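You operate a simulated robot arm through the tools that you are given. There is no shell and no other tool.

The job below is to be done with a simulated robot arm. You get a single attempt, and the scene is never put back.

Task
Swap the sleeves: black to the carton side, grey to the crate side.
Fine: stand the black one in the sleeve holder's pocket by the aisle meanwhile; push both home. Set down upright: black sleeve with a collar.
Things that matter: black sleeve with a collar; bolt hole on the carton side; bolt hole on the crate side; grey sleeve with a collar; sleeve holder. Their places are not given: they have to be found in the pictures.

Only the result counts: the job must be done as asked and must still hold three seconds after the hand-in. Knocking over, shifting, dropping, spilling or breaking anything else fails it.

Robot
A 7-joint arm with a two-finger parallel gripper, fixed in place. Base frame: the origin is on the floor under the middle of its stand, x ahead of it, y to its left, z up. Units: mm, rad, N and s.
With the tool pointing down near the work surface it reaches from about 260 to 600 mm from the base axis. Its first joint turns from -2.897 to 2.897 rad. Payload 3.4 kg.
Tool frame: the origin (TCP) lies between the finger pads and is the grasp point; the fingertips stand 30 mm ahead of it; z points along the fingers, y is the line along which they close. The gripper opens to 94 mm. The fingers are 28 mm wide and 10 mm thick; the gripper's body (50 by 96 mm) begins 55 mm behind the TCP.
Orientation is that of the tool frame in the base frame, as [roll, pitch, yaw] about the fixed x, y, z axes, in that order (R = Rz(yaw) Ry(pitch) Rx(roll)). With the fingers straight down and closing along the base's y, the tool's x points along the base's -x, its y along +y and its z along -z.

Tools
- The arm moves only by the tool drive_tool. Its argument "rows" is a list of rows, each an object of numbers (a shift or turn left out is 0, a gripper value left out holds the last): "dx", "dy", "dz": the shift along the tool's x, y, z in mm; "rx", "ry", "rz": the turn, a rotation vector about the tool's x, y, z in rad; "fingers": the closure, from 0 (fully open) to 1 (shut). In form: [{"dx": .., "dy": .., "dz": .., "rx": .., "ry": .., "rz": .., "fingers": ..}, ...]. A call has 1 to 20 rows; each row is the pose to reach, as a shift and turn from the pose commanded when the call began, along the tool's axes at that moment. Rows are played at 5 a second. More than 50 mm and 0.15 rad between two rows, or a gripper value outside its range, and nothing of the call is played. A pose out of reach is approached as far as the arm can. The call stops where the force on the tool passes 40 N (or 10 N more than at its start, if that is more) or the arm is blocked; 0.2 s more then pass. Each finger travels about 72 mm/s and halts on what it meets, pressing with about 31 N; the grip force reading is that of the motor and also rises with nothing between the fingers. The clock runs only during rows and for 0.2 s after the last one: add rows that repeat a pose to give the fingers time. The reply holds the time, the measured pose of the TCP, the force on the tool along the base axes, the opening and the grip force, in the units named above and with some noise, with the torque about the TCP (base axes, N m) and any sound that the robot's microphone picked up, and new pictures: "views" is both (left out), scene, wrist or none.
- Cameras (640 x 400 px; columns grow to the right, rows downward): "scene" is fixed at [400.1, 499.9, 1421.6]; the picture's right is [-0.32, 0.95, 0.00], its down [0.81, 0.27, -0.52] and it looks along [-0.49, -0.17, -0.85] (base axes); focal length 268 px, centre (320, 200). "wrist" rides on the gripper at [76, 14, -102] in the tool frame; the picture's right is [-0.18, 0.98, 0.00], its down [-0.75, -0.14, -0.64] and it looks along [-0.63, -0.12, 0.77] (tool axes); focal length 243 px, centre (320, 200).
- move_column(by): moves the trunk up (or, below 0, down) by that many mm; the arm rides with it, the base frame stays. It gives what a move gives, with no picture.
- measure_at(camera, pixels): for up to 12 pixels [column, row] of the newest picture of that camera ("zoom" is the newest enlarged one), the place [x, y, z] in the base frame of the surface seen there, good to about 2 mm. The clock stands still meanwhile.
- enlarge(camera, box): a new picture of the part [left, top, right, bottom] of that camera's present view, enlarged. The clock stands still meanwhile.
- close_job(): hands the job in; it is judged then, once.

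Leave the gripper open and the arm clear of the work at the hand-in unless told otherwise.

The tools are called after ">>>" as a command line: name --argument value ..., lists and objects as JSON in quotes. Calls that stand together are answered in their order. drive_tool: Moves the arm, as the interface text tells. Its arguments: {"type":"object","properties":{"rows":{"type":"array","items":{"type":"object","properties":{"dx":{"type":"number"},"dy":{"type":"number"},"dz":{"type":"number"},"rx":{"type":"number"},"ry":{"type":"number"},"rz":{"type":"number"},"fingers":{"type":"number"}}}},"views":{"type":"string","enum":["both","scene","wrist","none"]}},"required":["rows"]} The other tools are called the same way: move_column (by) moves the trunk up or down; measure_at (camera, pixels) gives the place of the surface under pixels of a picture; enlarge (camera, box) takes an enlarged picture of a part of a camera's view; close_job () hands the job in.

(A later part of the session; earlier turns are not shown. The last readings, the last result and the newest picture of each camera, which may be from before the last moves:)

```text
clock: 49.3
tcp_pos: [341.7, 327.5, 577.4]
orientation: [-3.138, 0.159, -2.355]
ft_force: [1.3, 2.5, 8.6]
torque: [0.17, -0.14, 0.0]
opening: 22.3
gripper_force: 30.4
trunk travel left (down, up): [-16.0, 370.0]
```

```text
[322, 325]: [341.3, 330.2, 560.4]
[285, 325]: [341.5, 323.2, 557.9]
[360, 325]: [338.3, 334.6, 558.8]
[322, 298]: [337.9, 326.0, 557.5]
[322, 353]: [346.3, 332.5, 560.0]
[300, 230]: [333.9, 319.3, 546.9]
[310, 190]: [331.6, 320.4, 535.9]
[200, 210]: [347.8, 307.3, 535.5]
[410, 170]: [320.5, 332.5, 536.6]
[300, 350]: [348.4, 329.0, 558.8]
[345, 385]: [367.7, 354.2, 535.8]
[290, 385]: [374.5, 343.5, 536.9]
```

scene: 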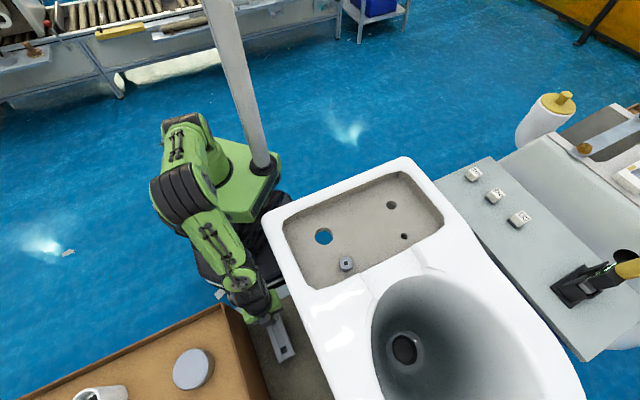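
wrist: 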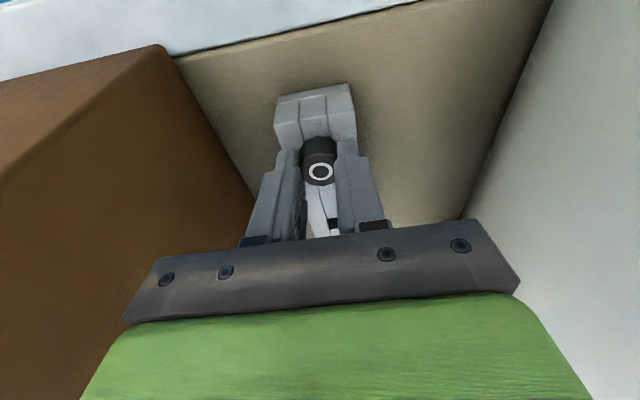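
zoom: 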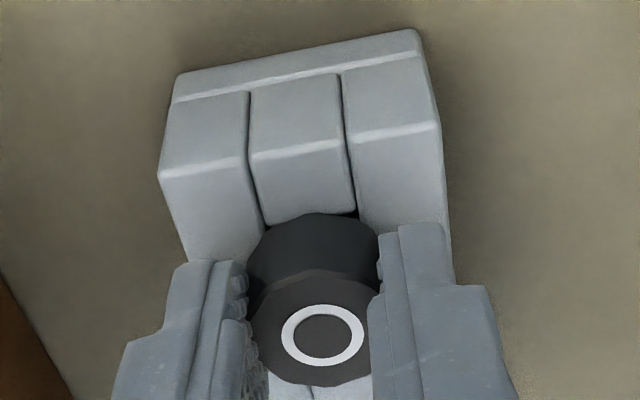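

The sleeve slid up slightly in the pads while its top stayed at about 559, so the shank end is resting on the pocket floor. I'll ease off 1 mm, then open the fingers.

>>> drive_tool --rows '[{"dx": -0.16, "dz": -1.0}, {"dx": -0.24, "dz": -1.5}, {"dx": -0.24, "dz": -1.5, "fingers": 0.7}, {"dx": -0.24, "dz": -1.5, "fingers": 0.5}, {"dx": -0.24, "dz": -1.5, "fingers": 0.4}, {"dx": -0.24, "dz": -1.5, "fingers": 0.4}]' --views "both"

>>> enlarge --camera "wrist" --box '[262, 75, 378, 200]'

```text
clock: 50.7
tcp_pos: [340.1, 326.9, 577.1]
orientation: [-3.137, 0.159, -2.355]
ft_force: [-1.0, 0.7, 0.0]
torque: [0.01, 0.0, -0.01]
opening: 56.2
gripper_force: 0.0
trunk travel left (down, up): [-16.0, 370.0]
```

scene: 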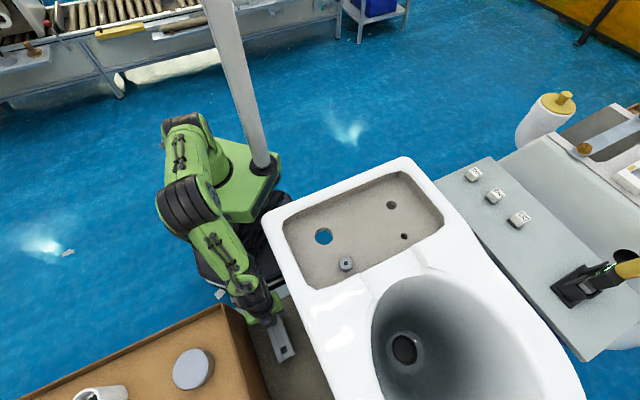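
wrist: 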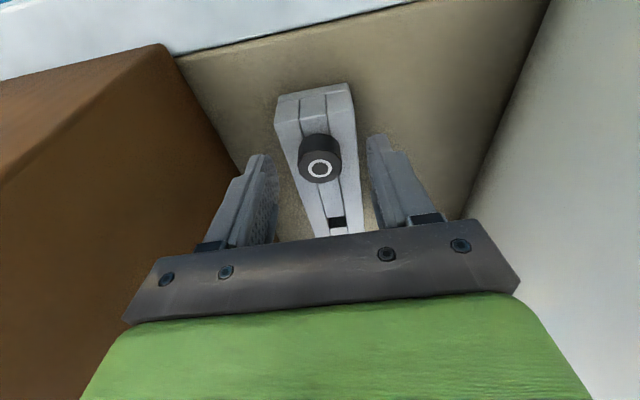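

```text
3.20 times, centred on (320, 138) of wrist
```

zoom: 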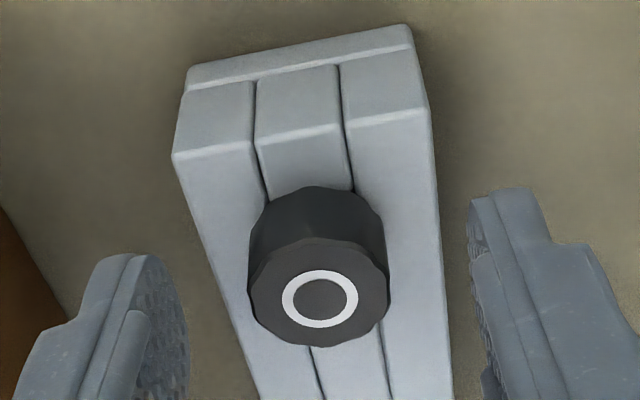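

>>> measure_at --camera "zoom" --pixels '[[320, 298], [255, 290], [386, 290], [320, 242], [320, 343], [318, 193], [318, 215], [290, 190], [365, 205], [215, 200], [415, 200]]'

```text
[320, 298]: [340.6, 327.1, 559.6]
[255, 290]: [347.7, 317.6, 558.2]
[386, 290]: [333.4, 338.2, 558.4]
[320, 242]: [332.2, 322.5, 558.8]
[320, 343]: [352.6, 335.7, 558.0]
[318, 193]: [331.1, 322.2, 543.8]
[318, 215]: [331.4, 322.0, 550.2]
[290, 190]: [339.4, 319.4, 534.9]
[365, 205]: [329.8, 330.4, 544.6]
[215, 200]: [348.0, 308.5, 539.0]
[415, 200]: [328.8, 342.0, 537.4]
```

The black sleeve stands upright in pocket A, its top level at 558.5 and its centre at about (341, 328). I'll retreat straight up, then raise the trunk.

>>> drive_tool --rows '[{"dx": -3.2, "dz": -19.7}, {"dx": -9.6, "dz": -59.2}, {"dx": -15.9, "dz": -98.7}, {"dx": -22.3, "dz": -138.2}, {"dx": -28.7, "dz": -177.7}, {"dx": -28.7, "dz": -177.7}]' --views "wrist"

>>> move_column --by 220

```text
clock: 52.1
tcp_pos: [340.5, 328.1, 757.5]
orientation: [-3.139, 0.157, -2.357]
ft_force: [-0.4, 0.1, -2.1]
torque: [-0.03, -0.01, 0.02]
opening: 56.4
gripper_force: 0.0
trunk travel left (down, up): [-16.0, 370.0]
```

wrist: 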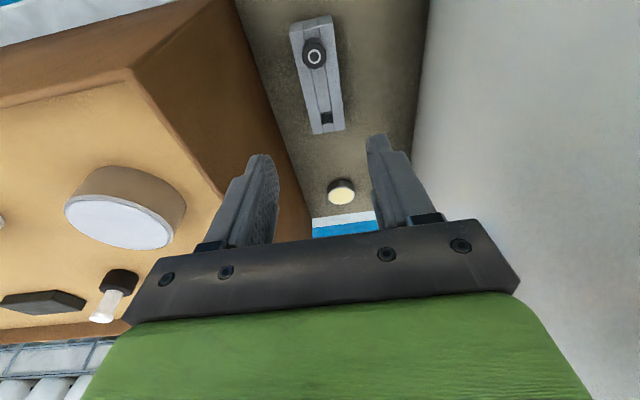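

```text
clock: 54.4
tcp_pos: [339.5, 327.4, 976.8]
orientation: [-3.139, 0.159, -2.356]
ft_force: [-0.4, 0.6, -0.9]
torque: [-0.01, -0.01, -0.01]
opening: 56.3
gripper_force: 0.1
trunk travel left (down, up): [-236.0, 150.0]
```

Black is standing well in the upper pocket. Now I'll rise over the rim and move above the grey sleeve at about (220, 495), keeping the same tilt.

>>> drive_tool --rows '[{"dx": -4, "dz": -24.7}, {"dx": -10, "dy": 41, "dz": -23.7}, {"dx": -16, "dy": 82, "dz": -22.8}, {"dx": -22, "dy": 123, "dz": -21.8}, {"dx": -28, "dy": 164, "dz": -20.9}, {"dx": -34, "dy": 203.1, "dz": -19.9}, {"dx": -27.6, "dy": 203.1, "dz": 19.6}, {"dx": -27.6, "dy": 203.1, "dz": 19.6}]' --views "both"

>>> enlarge --camera "wrist" --box '[280, 80, 360, 150]'

```text
clock: 56.2
tcp_pos: [217.4, 494.1, 961.1]
orientation: [-3.137, 0.161, -2.356]
ft_force: [-0.4, 0.2, -0.5]
torque: [0.01, -0.01, 0.0]
opening: 56.6
gripper_force: 0.1
trunk travel left (down, up): [-236.0, 150.0]
```

scene: 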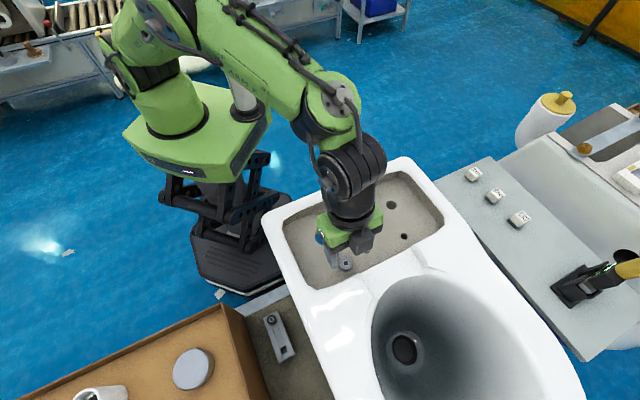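
wrist: 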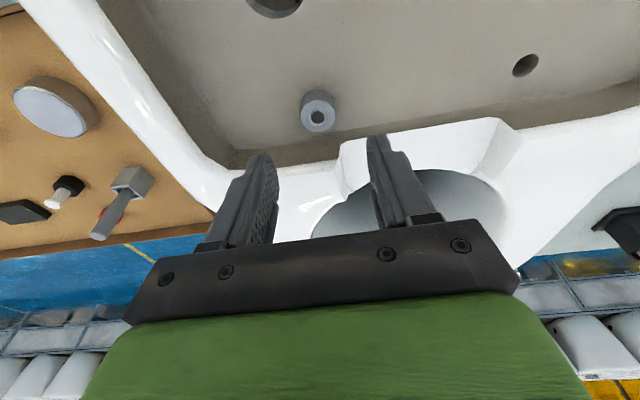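

```text
5.71 times, centred on (320, 115) of wrist
```

zoom: 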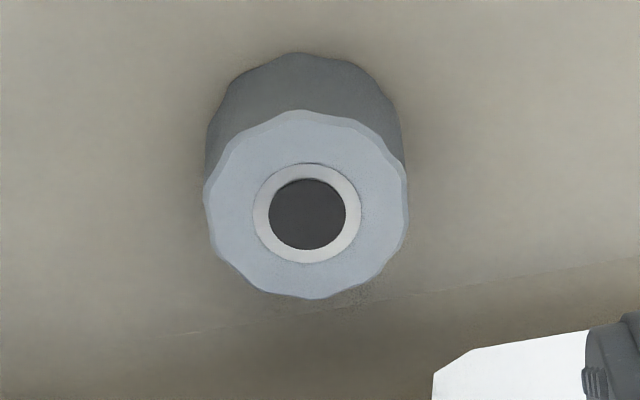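

>>> measure_at --camera "zoom" --pixels '[[307, 213], [208, 205], [404, 200], [300, 118], [312, 292], [230, 150], [380, 275], [235, 275], [385, 145], [298, 60], [290, 40], [440, 250]]'

```text
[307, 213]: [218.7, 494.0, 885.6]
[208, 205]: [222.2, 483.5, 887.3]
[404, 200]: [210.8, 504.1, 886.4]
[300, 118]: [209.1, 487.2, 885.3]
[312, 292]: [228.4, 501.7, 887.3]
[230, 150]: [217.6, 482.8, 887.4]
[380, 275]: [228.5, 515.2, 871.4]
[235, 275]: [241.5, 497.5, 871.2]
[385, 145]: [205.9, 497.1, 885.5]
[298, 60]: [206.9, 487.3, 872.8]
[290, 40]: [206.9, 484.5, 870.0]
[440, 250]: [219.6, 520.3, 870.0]
```

Grey's centre is about (218.5, 494.5). I'll correct the tool by about 3 mm and descend around the grey collar.

>>> drive_tool --rows '[{"dx": 2.7, "dy": -0.9, "dz": -0.4}, {"dx": 5.9, "dy": -0.9, "dz": 19.3}, {"dx": 9.1, "dy": -0.9, "dz": 39}, {"dx": 11.5, "dy": -0.9, "dz": 54.2}, {"dx": 11.5, "dy": -0.9, "dz": 54.2}]' --views "both"

>>> enlarge --camera "wrist" --box '[220, 100, 440, 240]'

```text
clock: 57.4
tcp_pos: [217.5, 490.5, 905.6]
orientation: [-3.137, 0.159, -2.355]
ft_force: [0.3, 0.3, 0.2]
torque: [0.0, 0.01, -0.01]
opening: 56.4
gripper_force: 0.1
trunk travel left (down, up): [-236.0, 150.0]
```

scene: 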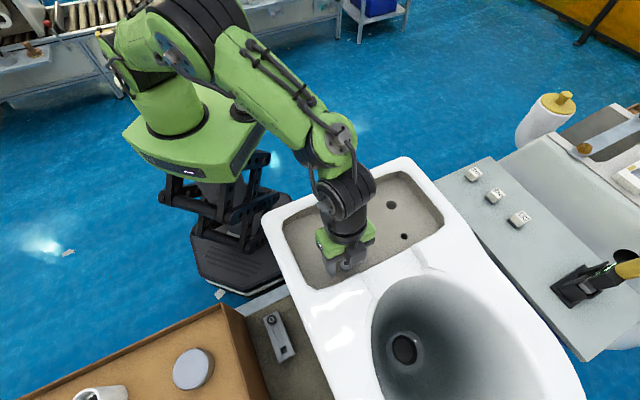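
wrist: 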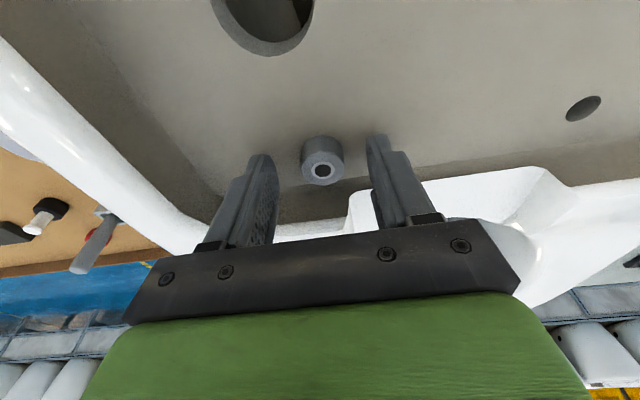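

```text
2.86 times, centred on (330, 170) of wrist
```

zoom: 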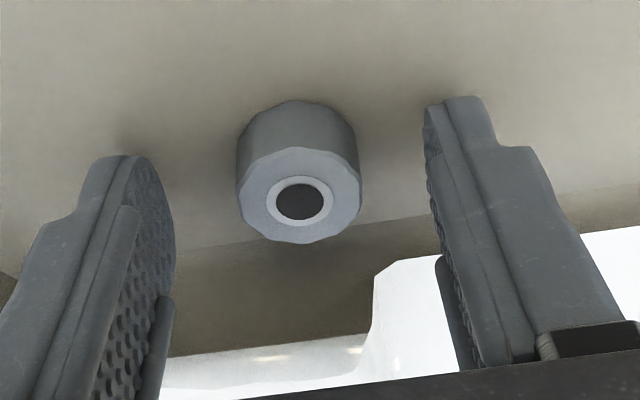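

The grey collar is centred between the pads, so I'll close and grip.

>>> drive_tool --rows '[{"fingers": 0.6}, {"fingers": 0.8}, {"fingers": 1}, {"fingers": 1}, {"fingers": 1}]' --views "wrist"

>>> enlarge --camera "wrist" --box '[270, 120, 370, 190]'

```text
clock: 58.6
tcp_pos: [215.7, 490.6, 905.5]
orientation: [-3.138, 0.158, -2.357]
ft_force: [-2.1, 2.0, -0.3]
torque: [0.21, 0.18, 0.04]
opening: 22.2
gripper_force: 31.3
trunk travel left (down, up): [-236.0, 150.0]
```

wrist: 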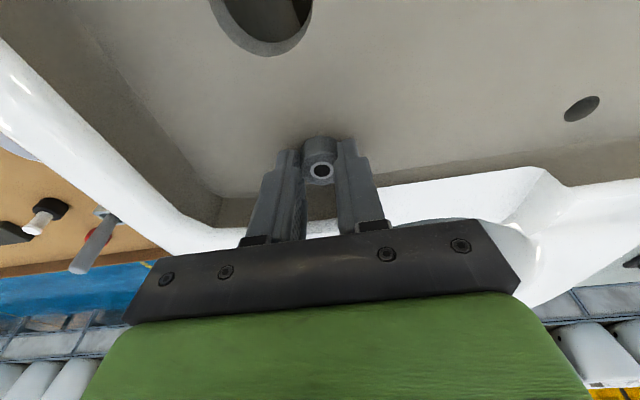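

```text
5.71 times, centred on (320, 155) of wrist
```

zoom: 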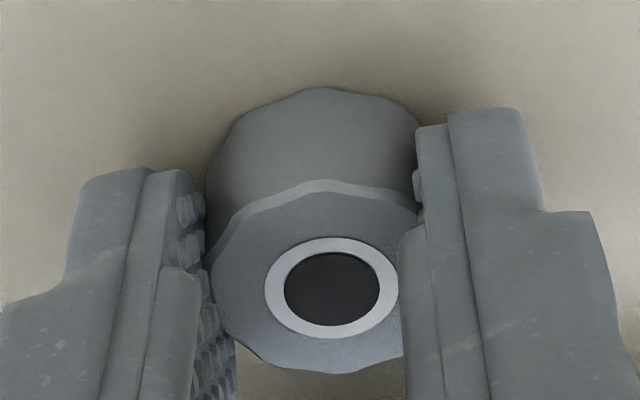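

Gripped at 22.2 mm. Lifting straight up.

>>> drive_tool --rows '[{"dx": -0.8, "dz": -4.9}, {"dx": -1.6, "dz": -9.9}, {"dx": -3.2, "dz": -19.7}, {"dx": -4.8, "dz": -29.6}, {"dx": -6.4, "dz": -39.5}, {"dx": -8.0, "dz": -49.4}, {"dx": -9.6, "dz": -59.2}]' --views "both"

>>> enlarge --camera "wrist" --box '[280, 85, 360, 190]'

```text
clock: 60.2
tcp_pos: [217.0, 489.9, 967.6]
orientation: [-3.139, 0.161, -2.355]
ft_force: [-0.6, 0.5, 0.2]
torque: [0.01, -0.01, 0.0]
opening: 22.4
gripper_force: 31.0
trunk travel left (down, up): [-236.0, 150.0]
```

scene: 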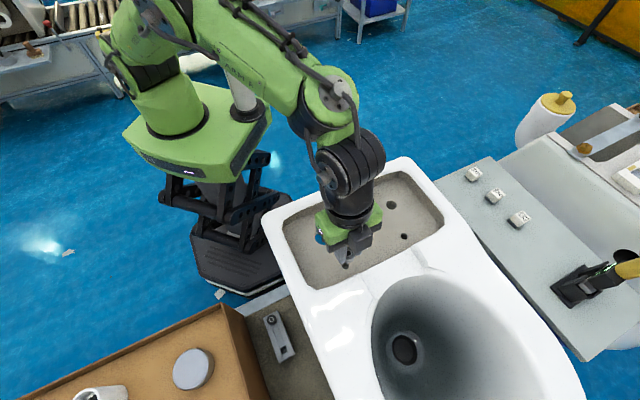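
wrist: 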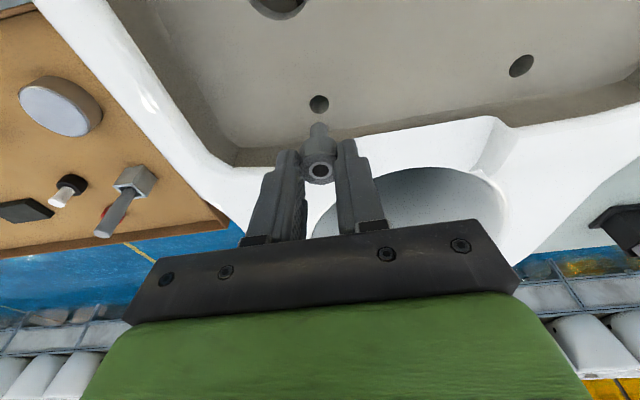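

```text
3.81 times, centred on (320, 138) of wrist
```

zoom: 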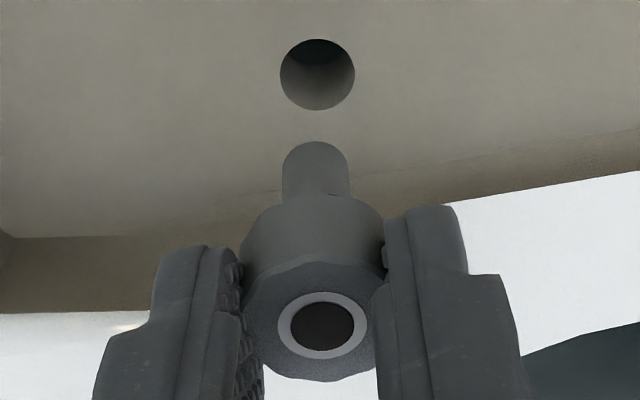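

The grey sleeve is out. I'll measure the carton-side hole and the grey sleeve's axis.

>>> measure_at --camera "zoom" --pixels '[[278, 75], [357, 75], [317, 36], [317, 112], [322, 325], [280, 325], [364, 325], [322, 294], [322, 356], [316, 150], [287, 180], [345, 180]]'

>>> enlarge --camera "scene" --box '[320, 230, 370, 280]'

```text
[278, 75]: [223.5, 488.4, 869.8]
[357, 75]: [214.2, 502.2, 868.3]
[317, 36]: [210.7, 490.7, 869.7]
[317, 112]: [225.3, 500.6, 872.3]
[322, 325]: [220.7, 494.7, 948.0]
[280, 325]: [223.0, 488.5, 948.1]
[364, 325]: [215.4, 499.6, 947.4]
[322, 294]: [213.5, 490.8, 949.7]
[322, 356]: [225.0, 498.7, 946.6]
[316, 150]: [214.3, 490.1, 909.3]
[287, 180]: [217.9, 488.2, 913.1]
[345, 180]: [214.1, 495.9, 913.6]
```

```text
8.00 times, centred on (345, 255) of scene
```

zoom: 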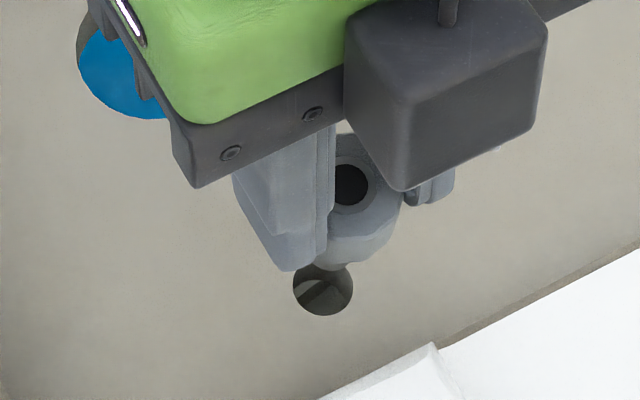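

Carton-side hole ≈ (218.4, 495.5) and crate-side hole ≈ (112.6, 601.2), so they are 150 mm apart purely along v. I'll shift the grey sleeve 150 mm along the tool's +y at this height; the shank clears the tank floor by over 30 mm.

>>> drive_tool --rows '[{"dy": 40}, {"dy": 80}, {"dy": 120}, {"dy": 150}, {"dy": 150}]' --views "both"

>>> enlarge --camera "wrist" --box '[280, 85, 360, 190]'

```text
clock: 61.4
tcp_pos: [110.1, 596.6, 965.4]
orientation: [-3.137, 0.159, -2.356]
ft_force: [-0.6, -0.1, -0.1]
torque: [0.01, -0.02, 0.01]
opening: 22.3
gripper_force: 30.5
trunk travel left (down, up): [-236.0, 150.0]
```

scene: 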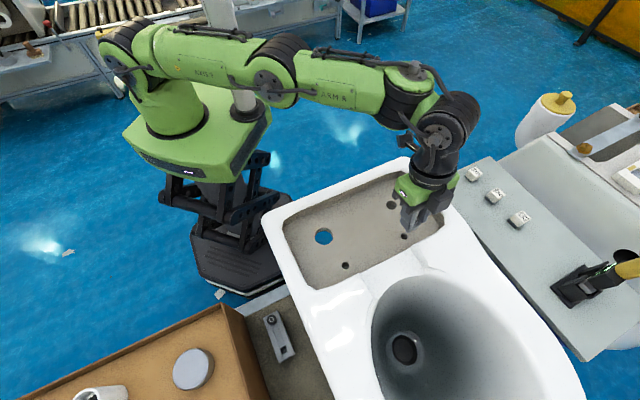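
wrist: 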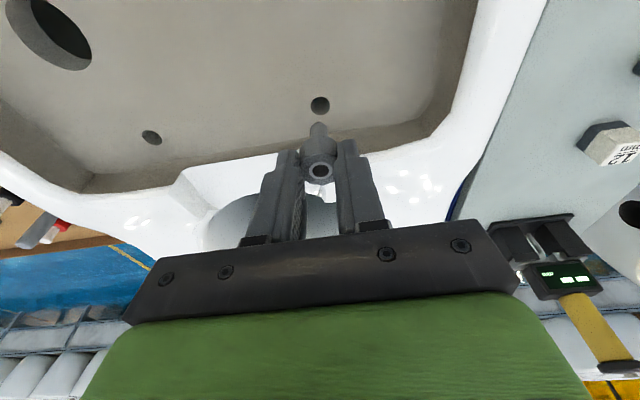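

```text
3.81 times, centred on (320, 138) of wrist
```

zoom: 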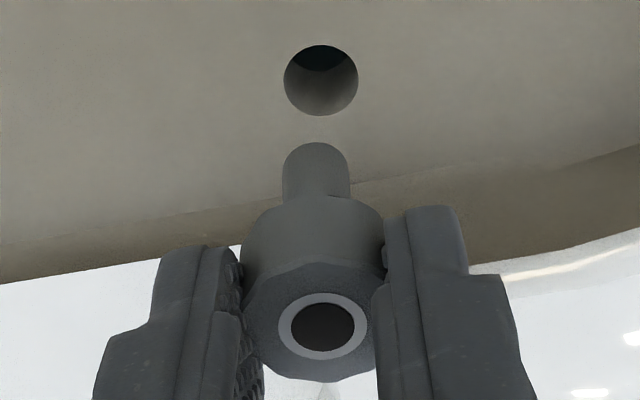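

>>> measure_at --camera "zoom" --pixels '[[282, 80], [360, 80], [321, 43], [321, 118], [322, 327], [280, 327], [366, 327], [322, 295], [322, 358], [316, 152], [287, 182], [345, 182]]'

>>> enlarge --camera "scene" --box '[380, 200, 430, 250]'

```text
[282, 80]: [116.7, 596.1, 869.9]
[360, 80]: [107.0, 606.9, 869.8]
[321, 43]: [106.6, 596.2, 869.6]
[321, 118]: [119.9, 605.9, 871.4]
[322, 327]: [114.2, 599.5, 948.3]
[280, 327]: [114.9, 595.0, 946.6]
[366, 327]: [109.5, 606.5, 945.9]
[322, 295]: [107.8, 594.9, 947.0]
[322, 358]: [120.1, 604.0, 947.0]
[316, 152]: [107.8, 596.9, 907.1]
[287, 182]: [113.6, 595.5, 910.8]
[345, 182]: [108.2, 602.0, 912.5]
```

```text
8.00 times, centred on (405, 225) of scene
```

zoom: 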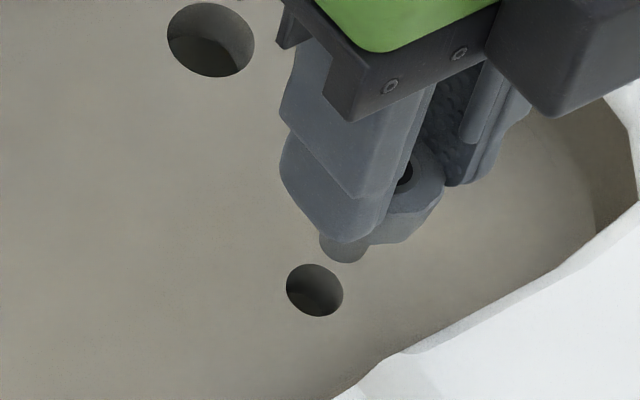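

The sleeve axis is about 1 mm short in v and aligned in u. I'll correct by +1 mm and lower the shank into the crate-side hole to about 6 mm above home.

>>> drive_tool --rows '[{"dx": 1.6, "dy": 1.0, "dz": 9.9}, {"dx": 3.2, "dy": 1.0, "dz": 19.7}, {"dx": 4.8, "dy": 1.0, "dz": 29.6}, {"dx": 6.4, "dy": 1.0, "dz": 39.5}, {"dx": 8.0, "dy": 1.0, "dz": 49.4}, {"dx": 8.3, "dy": 1.0, "dz": 51.3}]' --views "both"

>>> enlarge --camera "wrist" --box '[270, 110, 370, 190]'

```text
clock: 62.8
tcp_pos: [110.5, 596.0, 914.2]
orientation: [-3.139, 0.159, -2.354]
ft_force: [1.1, 0.4, 0.3]
torque: [-0.02, 0.0, 0.05]
opening: 22.1
gripper_force: 30.8
trunk travel left (down, up): [-236.0, 150.0]
```

scene: 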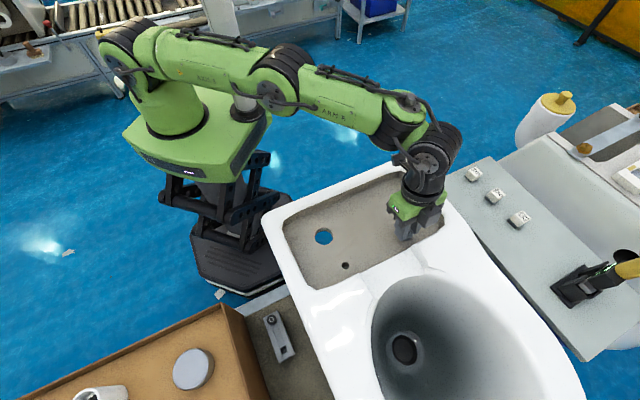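
wrist: 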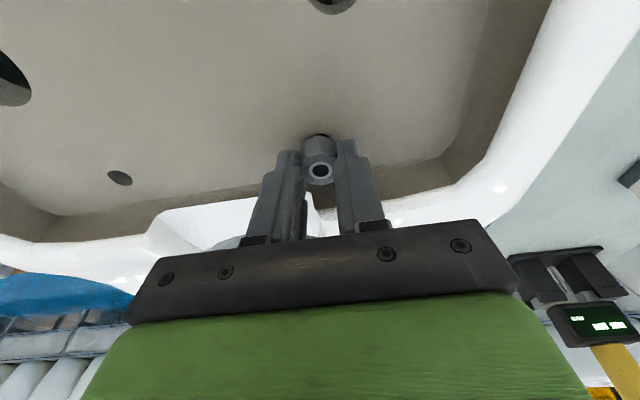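

```text
5.00 times, centred on (320, 150) of wrist
```

zoom: 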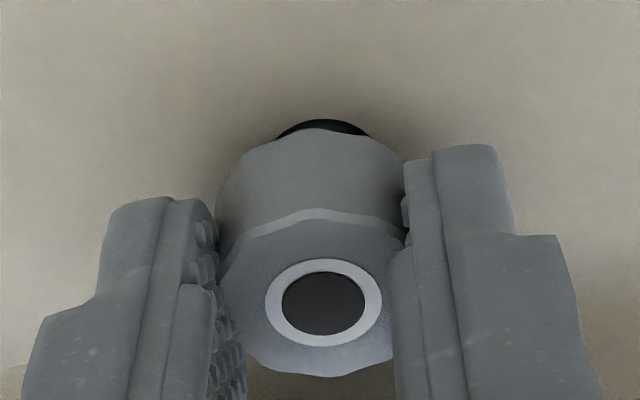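

The shank is in the hole with no side force. I'll continue down 6 mm, then press home gently.

>>> drive_tool --rows '[{"dx": 0.3, "dz": 2}, {"dx": 0.65, "dz": 4}, {"dx": 0.97, "dz": 6}, {"dx": 0.97, "dz": 6}]' --views "none"

>>> drive_tool --rows '[{"dx": 0.16, "dz": 1}, {"dx": 0.32, "dz": 2}, {"dx": 0.32, "dz": 2}]' --views "none"

```text
clock: 63.8
tcp_pos: [109.6, 597.7, 908.3]
orientation: [-3.135, 0.159, -2.355]
ft_force: [-1.0, -0.4, -1.1]
torque: [0.14, 0.17, 0.01]
opening: 22.4
gripper_force: 30.7
trunk travel left (down, up): [-236.0, 150.0]
```

```text
clock: 64.6
tcp_pos: [108.5, 598.1, 908.0]
orientation: [3.14, 0.162, -2.355]
ft_force: [-2.5, 2.4, 11.8]
torque: [-0.09, 0.09, 0.0]
opening: 22.4
gripper_force: 31.4
trunk travel left (down, up): [-236.0, 150.0]
```

Contact at about 12 N. I'll look and measure whether the collar sits on the tank floor.

>>> drive_tool --rows '[{"dx": 0, "dz": 0}]' --views "both"

>>> enlarge --camera "wrist" --box '[270, 110, 370, 190]'

>>> measure_at --camera "zoom" --pixels '[[270, 305], [375, 305], [322, 268], [322, 340], [300, 225], [320, 130], [320, 140], [320, 160], [320, 100], [240, 170], [400, 150], [320, 200]]'

```text
clock: 65.0
tcp_pos: [109.2, 597.2, 907.2]
orientation: [3.141, 0.162, -2.355]
ft_force: [-2.5, 4.6, 13.6]
torque: [0.03, 0.03, 0.06]
opening: 22.3
gripper_force: 31.0
trunk travel left (down, up): [-236.0, 150.0]
```

scene: 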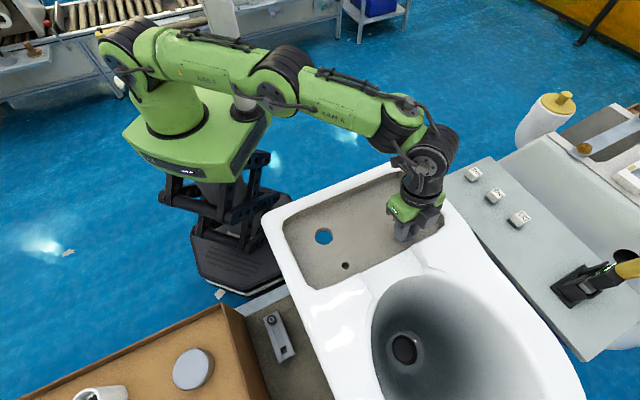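
wrist: 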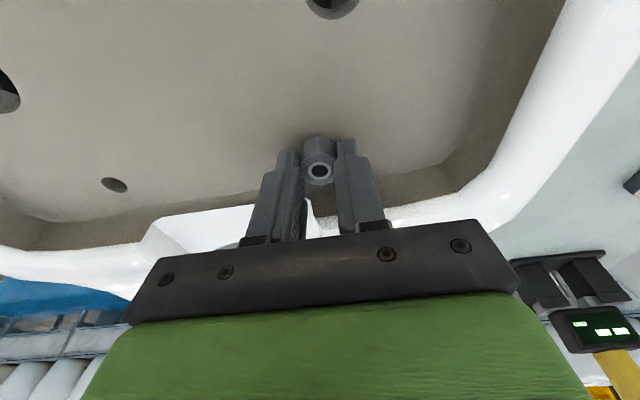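

```text
5.00 times, centred on (320, 150) of wrist
```

zoom: 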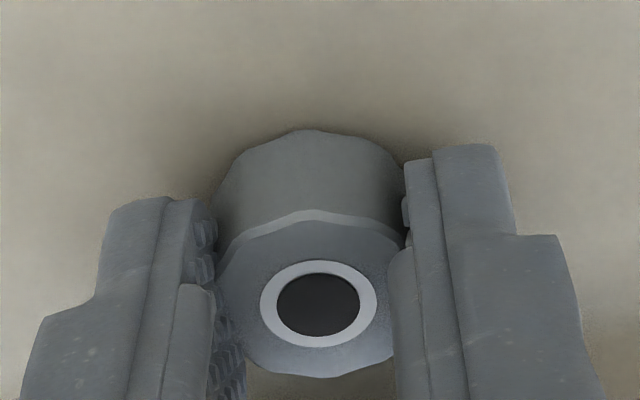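

```text
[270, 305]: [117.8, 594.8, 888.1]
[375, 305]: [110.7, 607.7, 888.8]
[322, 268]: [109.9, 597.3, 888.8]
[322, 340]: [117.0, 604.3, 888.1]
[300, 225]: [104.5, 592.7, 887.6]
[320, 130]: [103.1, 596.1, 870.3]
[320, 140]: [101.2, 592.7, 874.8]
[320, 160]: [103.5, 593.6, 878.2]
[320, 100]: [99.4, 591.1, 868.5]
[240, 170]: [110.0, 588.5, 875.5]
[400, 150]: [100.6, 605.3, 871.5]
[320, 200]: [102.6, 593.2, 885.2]
```

The collar top is level at about 888.3 and its base meets the tank floor all round, matching the original seating. I'll press 1 mm more, ease off, then release.

>>> drive_tool --rows '[{"dx": 0.16, "dz": 1}, {"dx": 0.16, "dz": 1}, {"dx": -0.2, "dz": -1.2}, {"dx": -0.2, "dz": -1.2, "fingers": 0.7}, {"dx": -0.2, "dz": -1.2, "fingers": 0.5}, {"dx": -0.2, "dz": -1.2, "fingers": 0.4}, {"dx": -0.2, "dz": -1.2, "fingers": 0.4}]' --views "wrist"

>>> enlarge --camera "wrist" --box '[260, 110, 380, 200]'

```text
clock: 66.6
tcp_pos: [110.2, 597.1, 907.6]
orientation: [-3.138, 0.159, -2.356]
ft_force: [-0.3, -1.1, 0.5]
torque: [0.02, -0.01, 0.02]
opening: 56.5
gripper_force: 0.1
trunk travel left (down, up): [-236.0, 150.0]
```

wrist: 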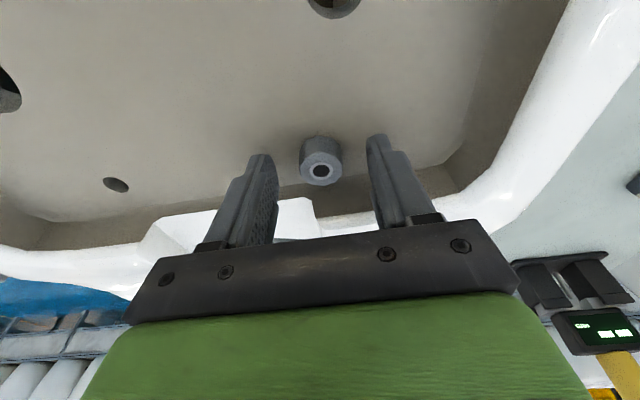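

```text
4.44 times, centred on (320, 155) of wrist
```

zoom: 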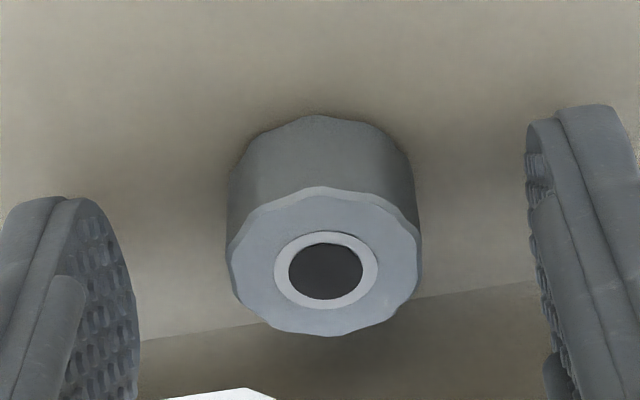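

The grey sleeve is seated in the crate-side hole. I'll retreat up, pull back, rise over the rim and return to above pocket A.

>>> drive_tool --rows '[{"dx": -3.2, "dz": -19.7}, {"dx": -8, "dz": -49.4}, {"dx": 22.2, "dz": -54.3}, {"dx": 15.1, "dz": -98.7}, {"dx": 15.1, "dy": -44, "dz": -98.7}, {"dx": 15.1, "dy": -88, "dz": -98.7}, {"dx": 15.1, "dy": -132, "dz": -98.7}, {"dx": 15.1, "dy": -176, "dz": -98.7}, {"dx": 15.1, "dy": -220, "dz": -98.7}, {"dx": 15.1, "dy": -264, "dz": -98.7}, {"dx": 15.1, "dy": -308, "dz": -98.7}, {"dx": 15.1, "dy": -353.6, "dz": -98.7}, {"dx": 15.1, "dy": -353.6, "dz": -98.7}]' --views "both"

>>> enlarge --camera "scene" --box '[310, 190, 430, 285]'

```text
clock: 69.4
tcp_pos: [338.1, 325.9, 1003.3]
orientation: [-3.138, 0.158, -2.355]
ft_force: [-0.4, 0.1, 0.4]
torque: [-0.05, 0.0, 0.02]
opening: 56.5
gripper_force: 0.1
trunk travel left (down, up): [-236.0, 150.0]
```

scene: 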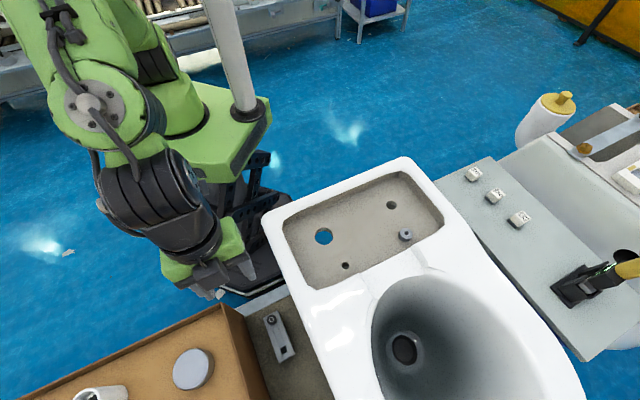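
wrist: 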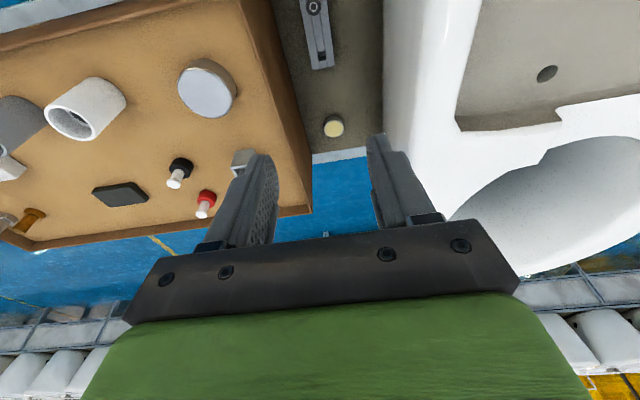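

```text
4.21 times, centred on (370, 238) of scene
```

zoom: 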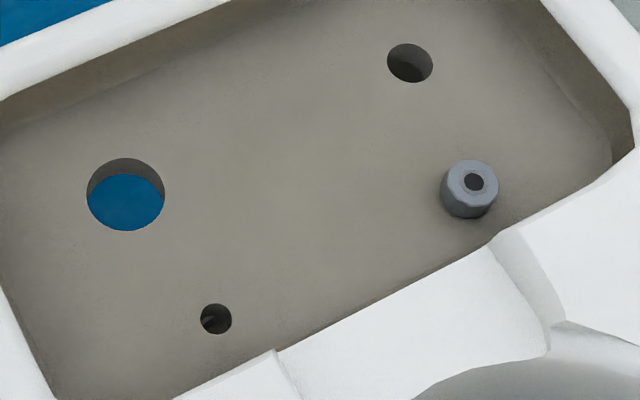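

Grey is seated and upright in the crate-side hole. I'll measure the empty carton-side hole and the grey top in this zoom while the view is clear.

>>> measure_at --camera "zoom" --pixels '[[198, 320], [234, 319], [216, 302], [216, 337], [204, 307], [228, 331], [473, 182], [445, 182], [498, 182], [473, 160], [470, 204]]'

>>> move_column --by -110

>>> move_column --by -110

>>> drive_tool --rows '[{"dx": 6, "dz": 37}, {"dx": 12, "dz": 74}, {"dx": 18, "dz": 111}, {"dx": 23.1, "dz": 143.1}, {"dx": 23.1, "dz": 143.1}]' --views "both"

>>> enlarge --camera "wrist" --box '[280, 60, 360, 140]'

```text
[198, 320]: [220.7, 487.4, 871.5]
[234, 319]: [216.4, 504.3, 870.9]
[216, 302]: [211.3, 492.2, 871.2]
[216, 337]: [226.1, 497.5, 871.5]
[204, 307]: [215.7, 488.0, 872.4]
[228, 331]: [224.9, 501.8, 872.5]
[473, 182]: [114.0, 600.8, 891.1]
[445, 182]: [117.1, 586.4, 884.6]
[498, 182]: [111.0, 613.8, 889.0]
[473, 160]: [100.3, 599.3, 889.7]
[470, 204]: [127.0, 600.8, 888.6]
```

```text
clock: 70.8
tcp_pos: [338.8, 325.4, 894.7]
orientation: [-3.138, 0.158, -2.357]
ft_force: [0.3, -0.4, -0.3]
torque: [0.0, 0.0, 0.01]
opening: 56.5
gripper_force: 0.0
trunk travel left (down, up): [-126.0, 260.0]
```

```text
clock: 72.2
tcp_pos: [339.6, 326.1, 783.6]
orientation: [-3.138, 0.16, -2.356]
ft_force: [0.4, 0.6, 0.9]
torque: [-0.04, -0.02, 0.01]
opening: 56.5
gripper_force: 0.1
trunk travel left (down, up): [-16.0, 370.0]
```

```text
clock: 73.5
tcp_pos: [339.1, 325.7, 638.0]
orientation: [-3.138, 0.158, -2.355]
ft_force: [0.0, -0.1, -0.3]
torque: [0.02, 0.01, 0.0]
opening: 56.3
gripper_force: 0.1
trunk travel left (down, up): [-16.0, 370.0]
```

scene: 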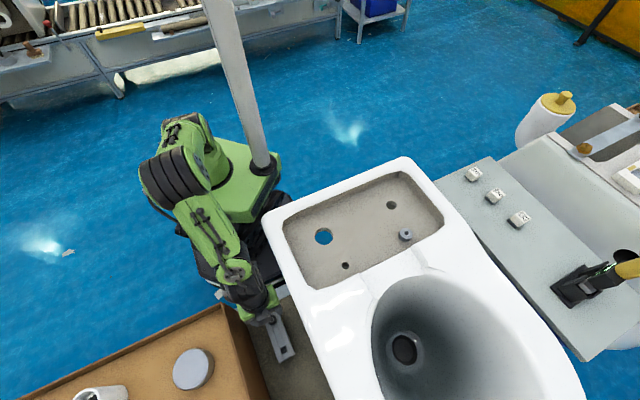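
wrist: 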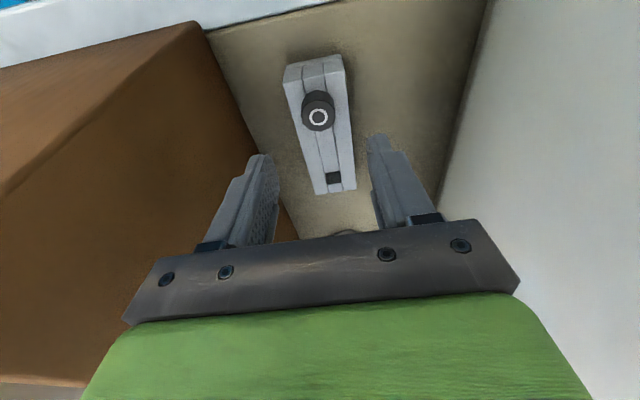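

```text
5.00 times, centred on (320, 100) of wrist
```

zoom: 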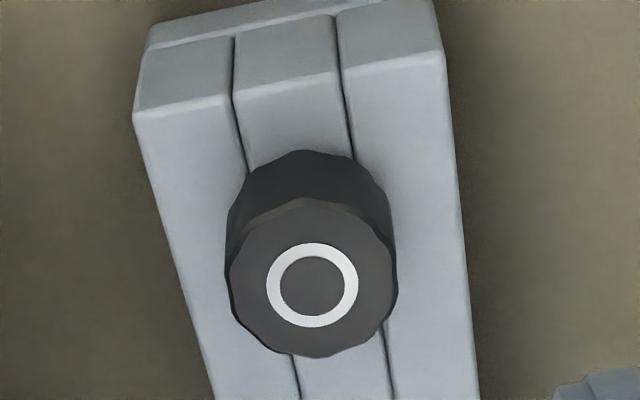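

>>> measure_at --camera "zoom" --pixels '[[312, 284], [230, 280], [396, 280], [310, 203], [315, 352], [245, 225], [375, 340], [250, 340], [380, 220], [305, 155], [190, 250], [440, 250]]'

```text
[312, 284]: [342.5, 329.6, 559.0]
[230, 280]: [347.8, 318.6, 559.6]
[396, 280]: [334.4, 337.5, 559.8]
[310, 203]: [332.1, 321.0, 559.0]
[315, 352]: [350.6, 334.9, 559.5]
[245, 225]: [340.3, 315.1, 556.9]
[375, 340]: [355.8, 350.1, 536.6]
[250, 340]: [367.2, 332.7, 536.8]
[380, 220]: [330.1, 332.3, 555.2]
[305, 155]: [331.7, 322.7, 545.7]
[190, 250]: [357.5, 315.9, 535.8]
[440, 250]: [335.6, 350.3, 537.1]
```

Black's centre is about (341.6, 328.5) with its top at 559.3, so the tool is lined up. I'll descend 61 mm around its collar, keeping the fingertips about 7 mm above the holder.

>>> drive_tool --rows '[{"dx": 3.2, "dz": 19.7}, {"dx": 6.4, "dz": 39.5}, {"dx": 8.3, "dz": 51.3}, {"dx": 9.8, "dz": 60.5}, {"dx": 9.8, "dz": 60.5}]' --views "wrist"

>>> enlarge --camera "wrist" --box '[240, 80, 400, 220]'

```text
clock: 74.7
tcp_pos: [338.1, 325.0, 577.9]
orientation: [-3.137, 0.158, -2.355]
ft_force: [-0.3, 0.2, 0.1]
torque: [0.02, 0.0, 0.0]
opening: 56.3
gripper_force: 0.1
trunk travel left (down, up): [-16.0, 370.0]
```

wrist: 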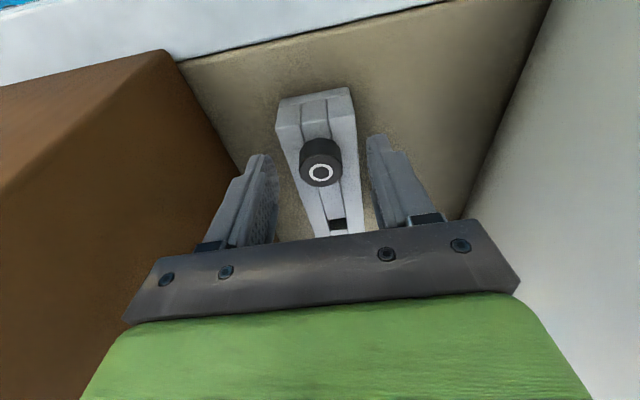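

```text
2.86 times, centred on (320, 150) of wrist
```

zoom: 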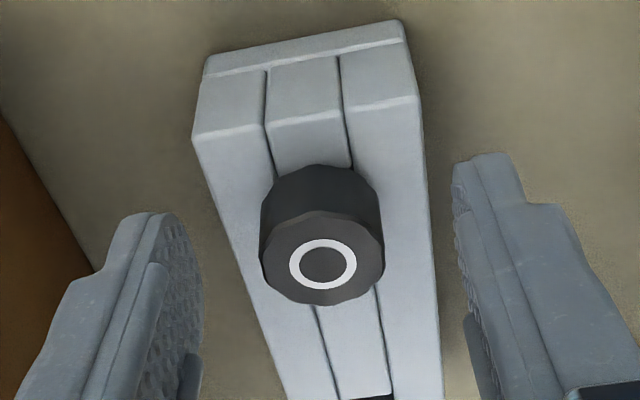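

The alignment looks good. I'll lower another 1.5 mm and close on the collar.

>>> drive_tool --rows '[{"dx": 0.24, "dz": 1.5}, {"dx": 0.24, "dz": 1.5, "fingers": 0.6}, {"dx": 0.24, "dz": 1.5, "fingers": 0.8}, {"dx": 0.24, "dz": 1.5, "fingers": 1}, {"dx": 0.24, "dz": 1.5, "fingers": 1}, {"dx": 0.24, "dz": 1.5, "fingers": 1}]' --views "wrist"

>>> enlarge --camera "wrist" --box '[260, 75, 380, 200]'

```text
clock: 76.0
tcp_pos: [339.0, 325.1, 575.6]
orientation: [-3.138, 0.159, -2.355]
ft_force: [0.9, 0.3, 1.1]
torque: [-0.06, -0.04, -0.01]
opening: 22.4
gripper_force: 31.1
trunk travel left (down, up): [-16.0, 370.0]
```

wrist: 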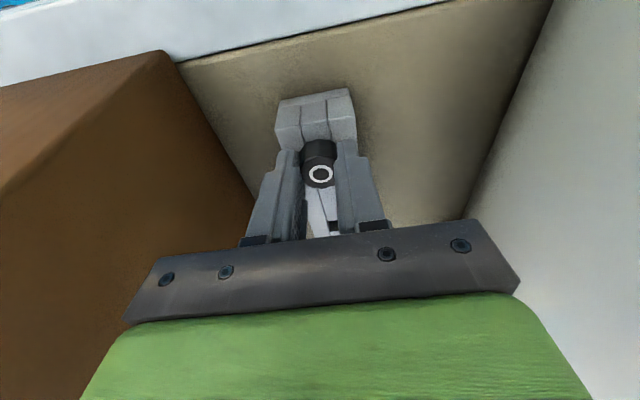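

```text
3.20 times, centred on (320, 138) of wrist
```

zoom: 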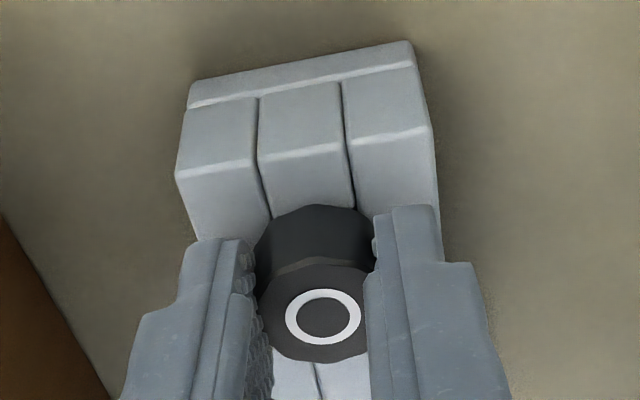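

Gripped at 22.4 mm with almost no side load. I'll lift straight up out of the pocket.

>>> drive_tool --rows '[{"dx": -0.8, "dz": -4.9}, {"dx": -1.6, "dz": -9.9}, {"dx": -3.2, "dz": -19.7}, {"dx": -4.8, "dz": -29.6}, {"dx": -7.2, "dz": -44.4}, {"dx": -10.4, "dz": -64.2}, {"dx": -10.4, "dz": -64.2}]' --views "wrist"

>>> enlarge --camera "wrist" --box '[272, 45, 368, 190]'

>>> measure_at --camera "zoom" --pixels '[[322, 342], [290, 342], [354, 342], [322, 318], [322, 367], [318, 220], [300, 240], [335, 240], [300, 90], [240, 110], [350, 100], [315, 270]]'

```text
clock: 77.7
tcp_pos: [339.0, 324.8, 641.4]
orientation: [-3.139, 0.158, -2.358]
ft_force: [0.1, -0.3, -1.1]
torque: [-0.03, -0.03, -0.01]
opening: 22.2
gripper_force: 30.9
trunk travel left (down, up): [-16.0, 370.0]
```

wrist: 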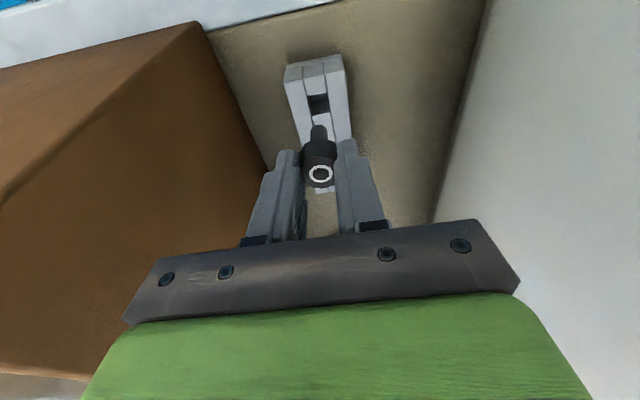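

```text
2.76 times, centred on (320, 118) of wrist
```

zoom: 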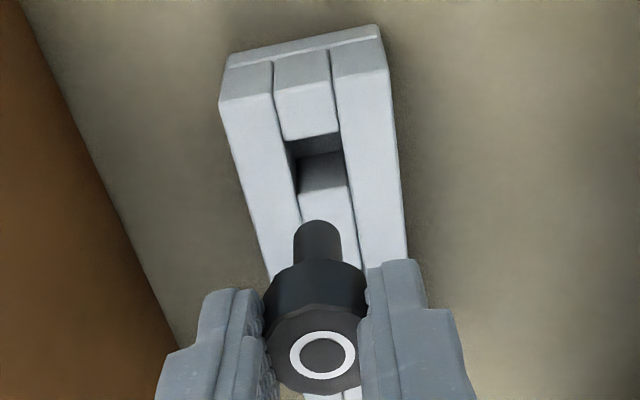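

```text
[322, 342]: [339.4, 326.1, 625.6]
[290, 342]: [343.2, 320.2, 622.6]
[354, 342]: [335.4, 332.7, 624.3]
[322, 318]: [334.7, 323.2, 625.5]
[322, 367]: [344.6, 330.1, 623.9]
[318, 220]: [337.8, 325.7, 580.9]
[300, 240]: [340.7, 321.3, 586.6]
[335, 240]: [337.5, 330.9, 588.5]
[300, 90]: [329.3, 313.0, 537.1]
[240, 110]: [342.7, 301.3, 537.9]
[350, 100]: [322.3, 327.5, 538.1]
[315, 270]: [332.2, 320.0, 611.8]
```

The black sleeve is out of the pocket, vertical, and the holder hasn't moved. I'll rise and lift the trunk back.

>>> drive_tool --rows '[{"dx": -6.4, "dz": -39.5}, {"dx": -12.7, "dz": -79}, {"dx": -19.1, "dz": -118.5}, {"dx": -19.1, "dz": -118.5}]' --views "none"

>>> move_column --by 220

>>> drive_tool --rows '[{"dx": -4, "dz": -24.7}, {"dx": -10.1, "dy": 41, "dz": -23.7}, {"dx": -16.2, "dy": 82, "dz": -22.7}, {"dx": -22.4, "dy": 123, "dz": -21.7}, {"dx": -28.5, "dy": 164, "dz": -20.8}, {"dx": -34.6, "dy": 205.1, "dz": -19.8}, {"dx": -34.6, "dy": 205.1, "dz": -19.8}]' --views "both"

```text
clock: 78.7
tcp_pos: [337.4, 324.3, 761.9]
orientation: [-3.137, 0.159, -2.356]
ft_force: [-0.1, 0.2, 0.1]
torque: [-0.01, 0.0, 0.03]
opening: 22.4
gripper_force: 30.7
trunk travel left (down, up): [-16.0, 370.0]
```

```text
clock: 81.0
tcp_pos: [338.3, 324.8, 981.2]
orientation: [-3.138, 0.159, -2.356]
ft_force: [-0.1, -0.1, -0.8]
torque: [0.01, -0.02, 0.01]
opening: 22.2
gripper_force: 31.0
trunk travel left (down, up): [-236.0, 150.0]
```

```text
clock: 82.6
tcp_pos: [214.4, 492.0, 1006.0]
orientation: [-3.14, 0.159, -2.358]
ft_force: [-0.2, 0.2, -0.4]
torque: [0.01, 0.01, 0.01]
opening: 21.8
gripper_force: 31.1
trunk travel left (down, up): [-236.0, 150.0]
```

scene: 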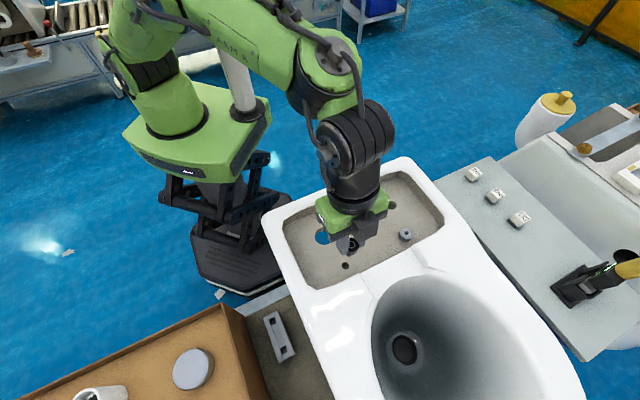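
wrist: 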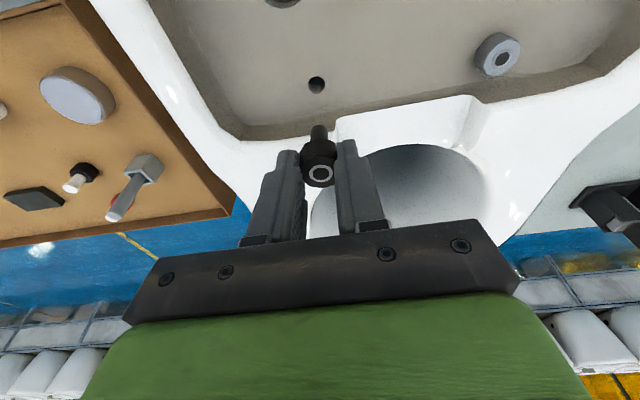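

Now above the carton-side hole, at wrist (316,85). I'll lower 40 mm and check alignment.

>>> drive_tool --rows '[{"dx": 3.2, "dz": 19.7}, {"dx": 6.4, "dz": 39.5}, {"dx": 6.4, "dz": 39.5}]' --views "wrist"

>>> enlarge --camera "wrist" --box '[280, 85, 360, 190]'

>>> measure_at --camera "zoom" --pixels '[[280, 75], [355, 75], [317, 36], [317, 112], [322, 335], [280, 335], [364, 335], [322, 304], [322, 366], [316, 155], [287, 185], [345, 185]]'

```text
clock: 83.4
tcp_pos: [214.5, 491.3, 966.1]
orientation: [-3.137, 0.159, -2.357]
ft_force: [0.5, -0.1, 1.6]
torque: [0.03, -0.03, -0.01]
opening: 22.1
gripper_force: 31.2
trunk travel left (down, up): [-236.0, 150.0]
```

wrist: 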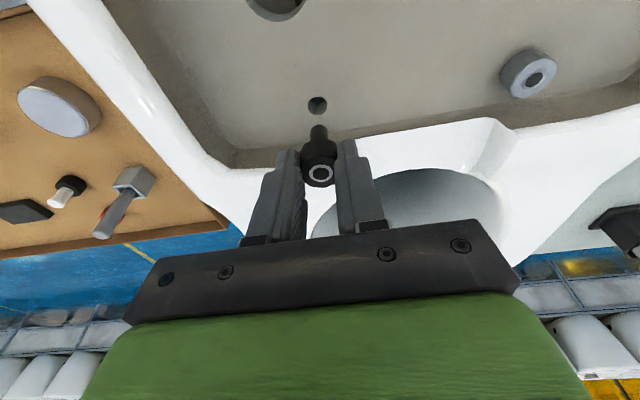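

```text
3.81 times, centred on (320, 138) of wrist
```

zoom: 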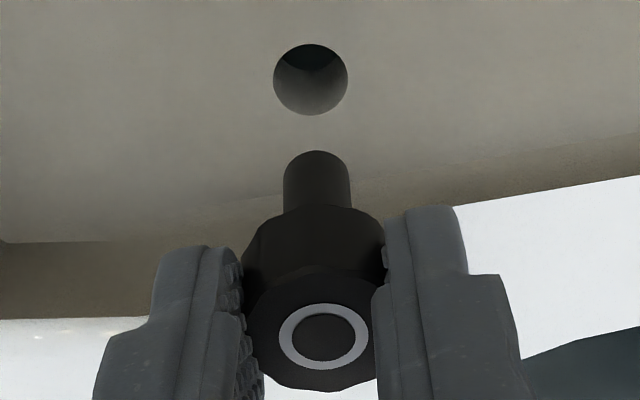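

```text
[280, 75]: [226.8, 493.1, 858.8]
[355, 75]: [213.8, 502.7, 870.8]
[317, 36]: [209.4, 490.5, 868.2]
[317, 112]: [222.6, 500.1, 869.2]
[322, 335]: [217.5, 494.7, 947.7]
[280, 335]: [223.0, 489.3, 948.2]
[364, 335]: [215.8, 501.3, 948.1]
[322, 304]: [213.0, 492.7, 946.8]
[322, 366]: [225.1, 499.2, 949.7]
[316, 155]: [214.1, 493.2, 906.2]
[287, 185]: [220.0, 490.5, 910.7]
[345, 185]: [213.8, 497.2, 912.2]
```

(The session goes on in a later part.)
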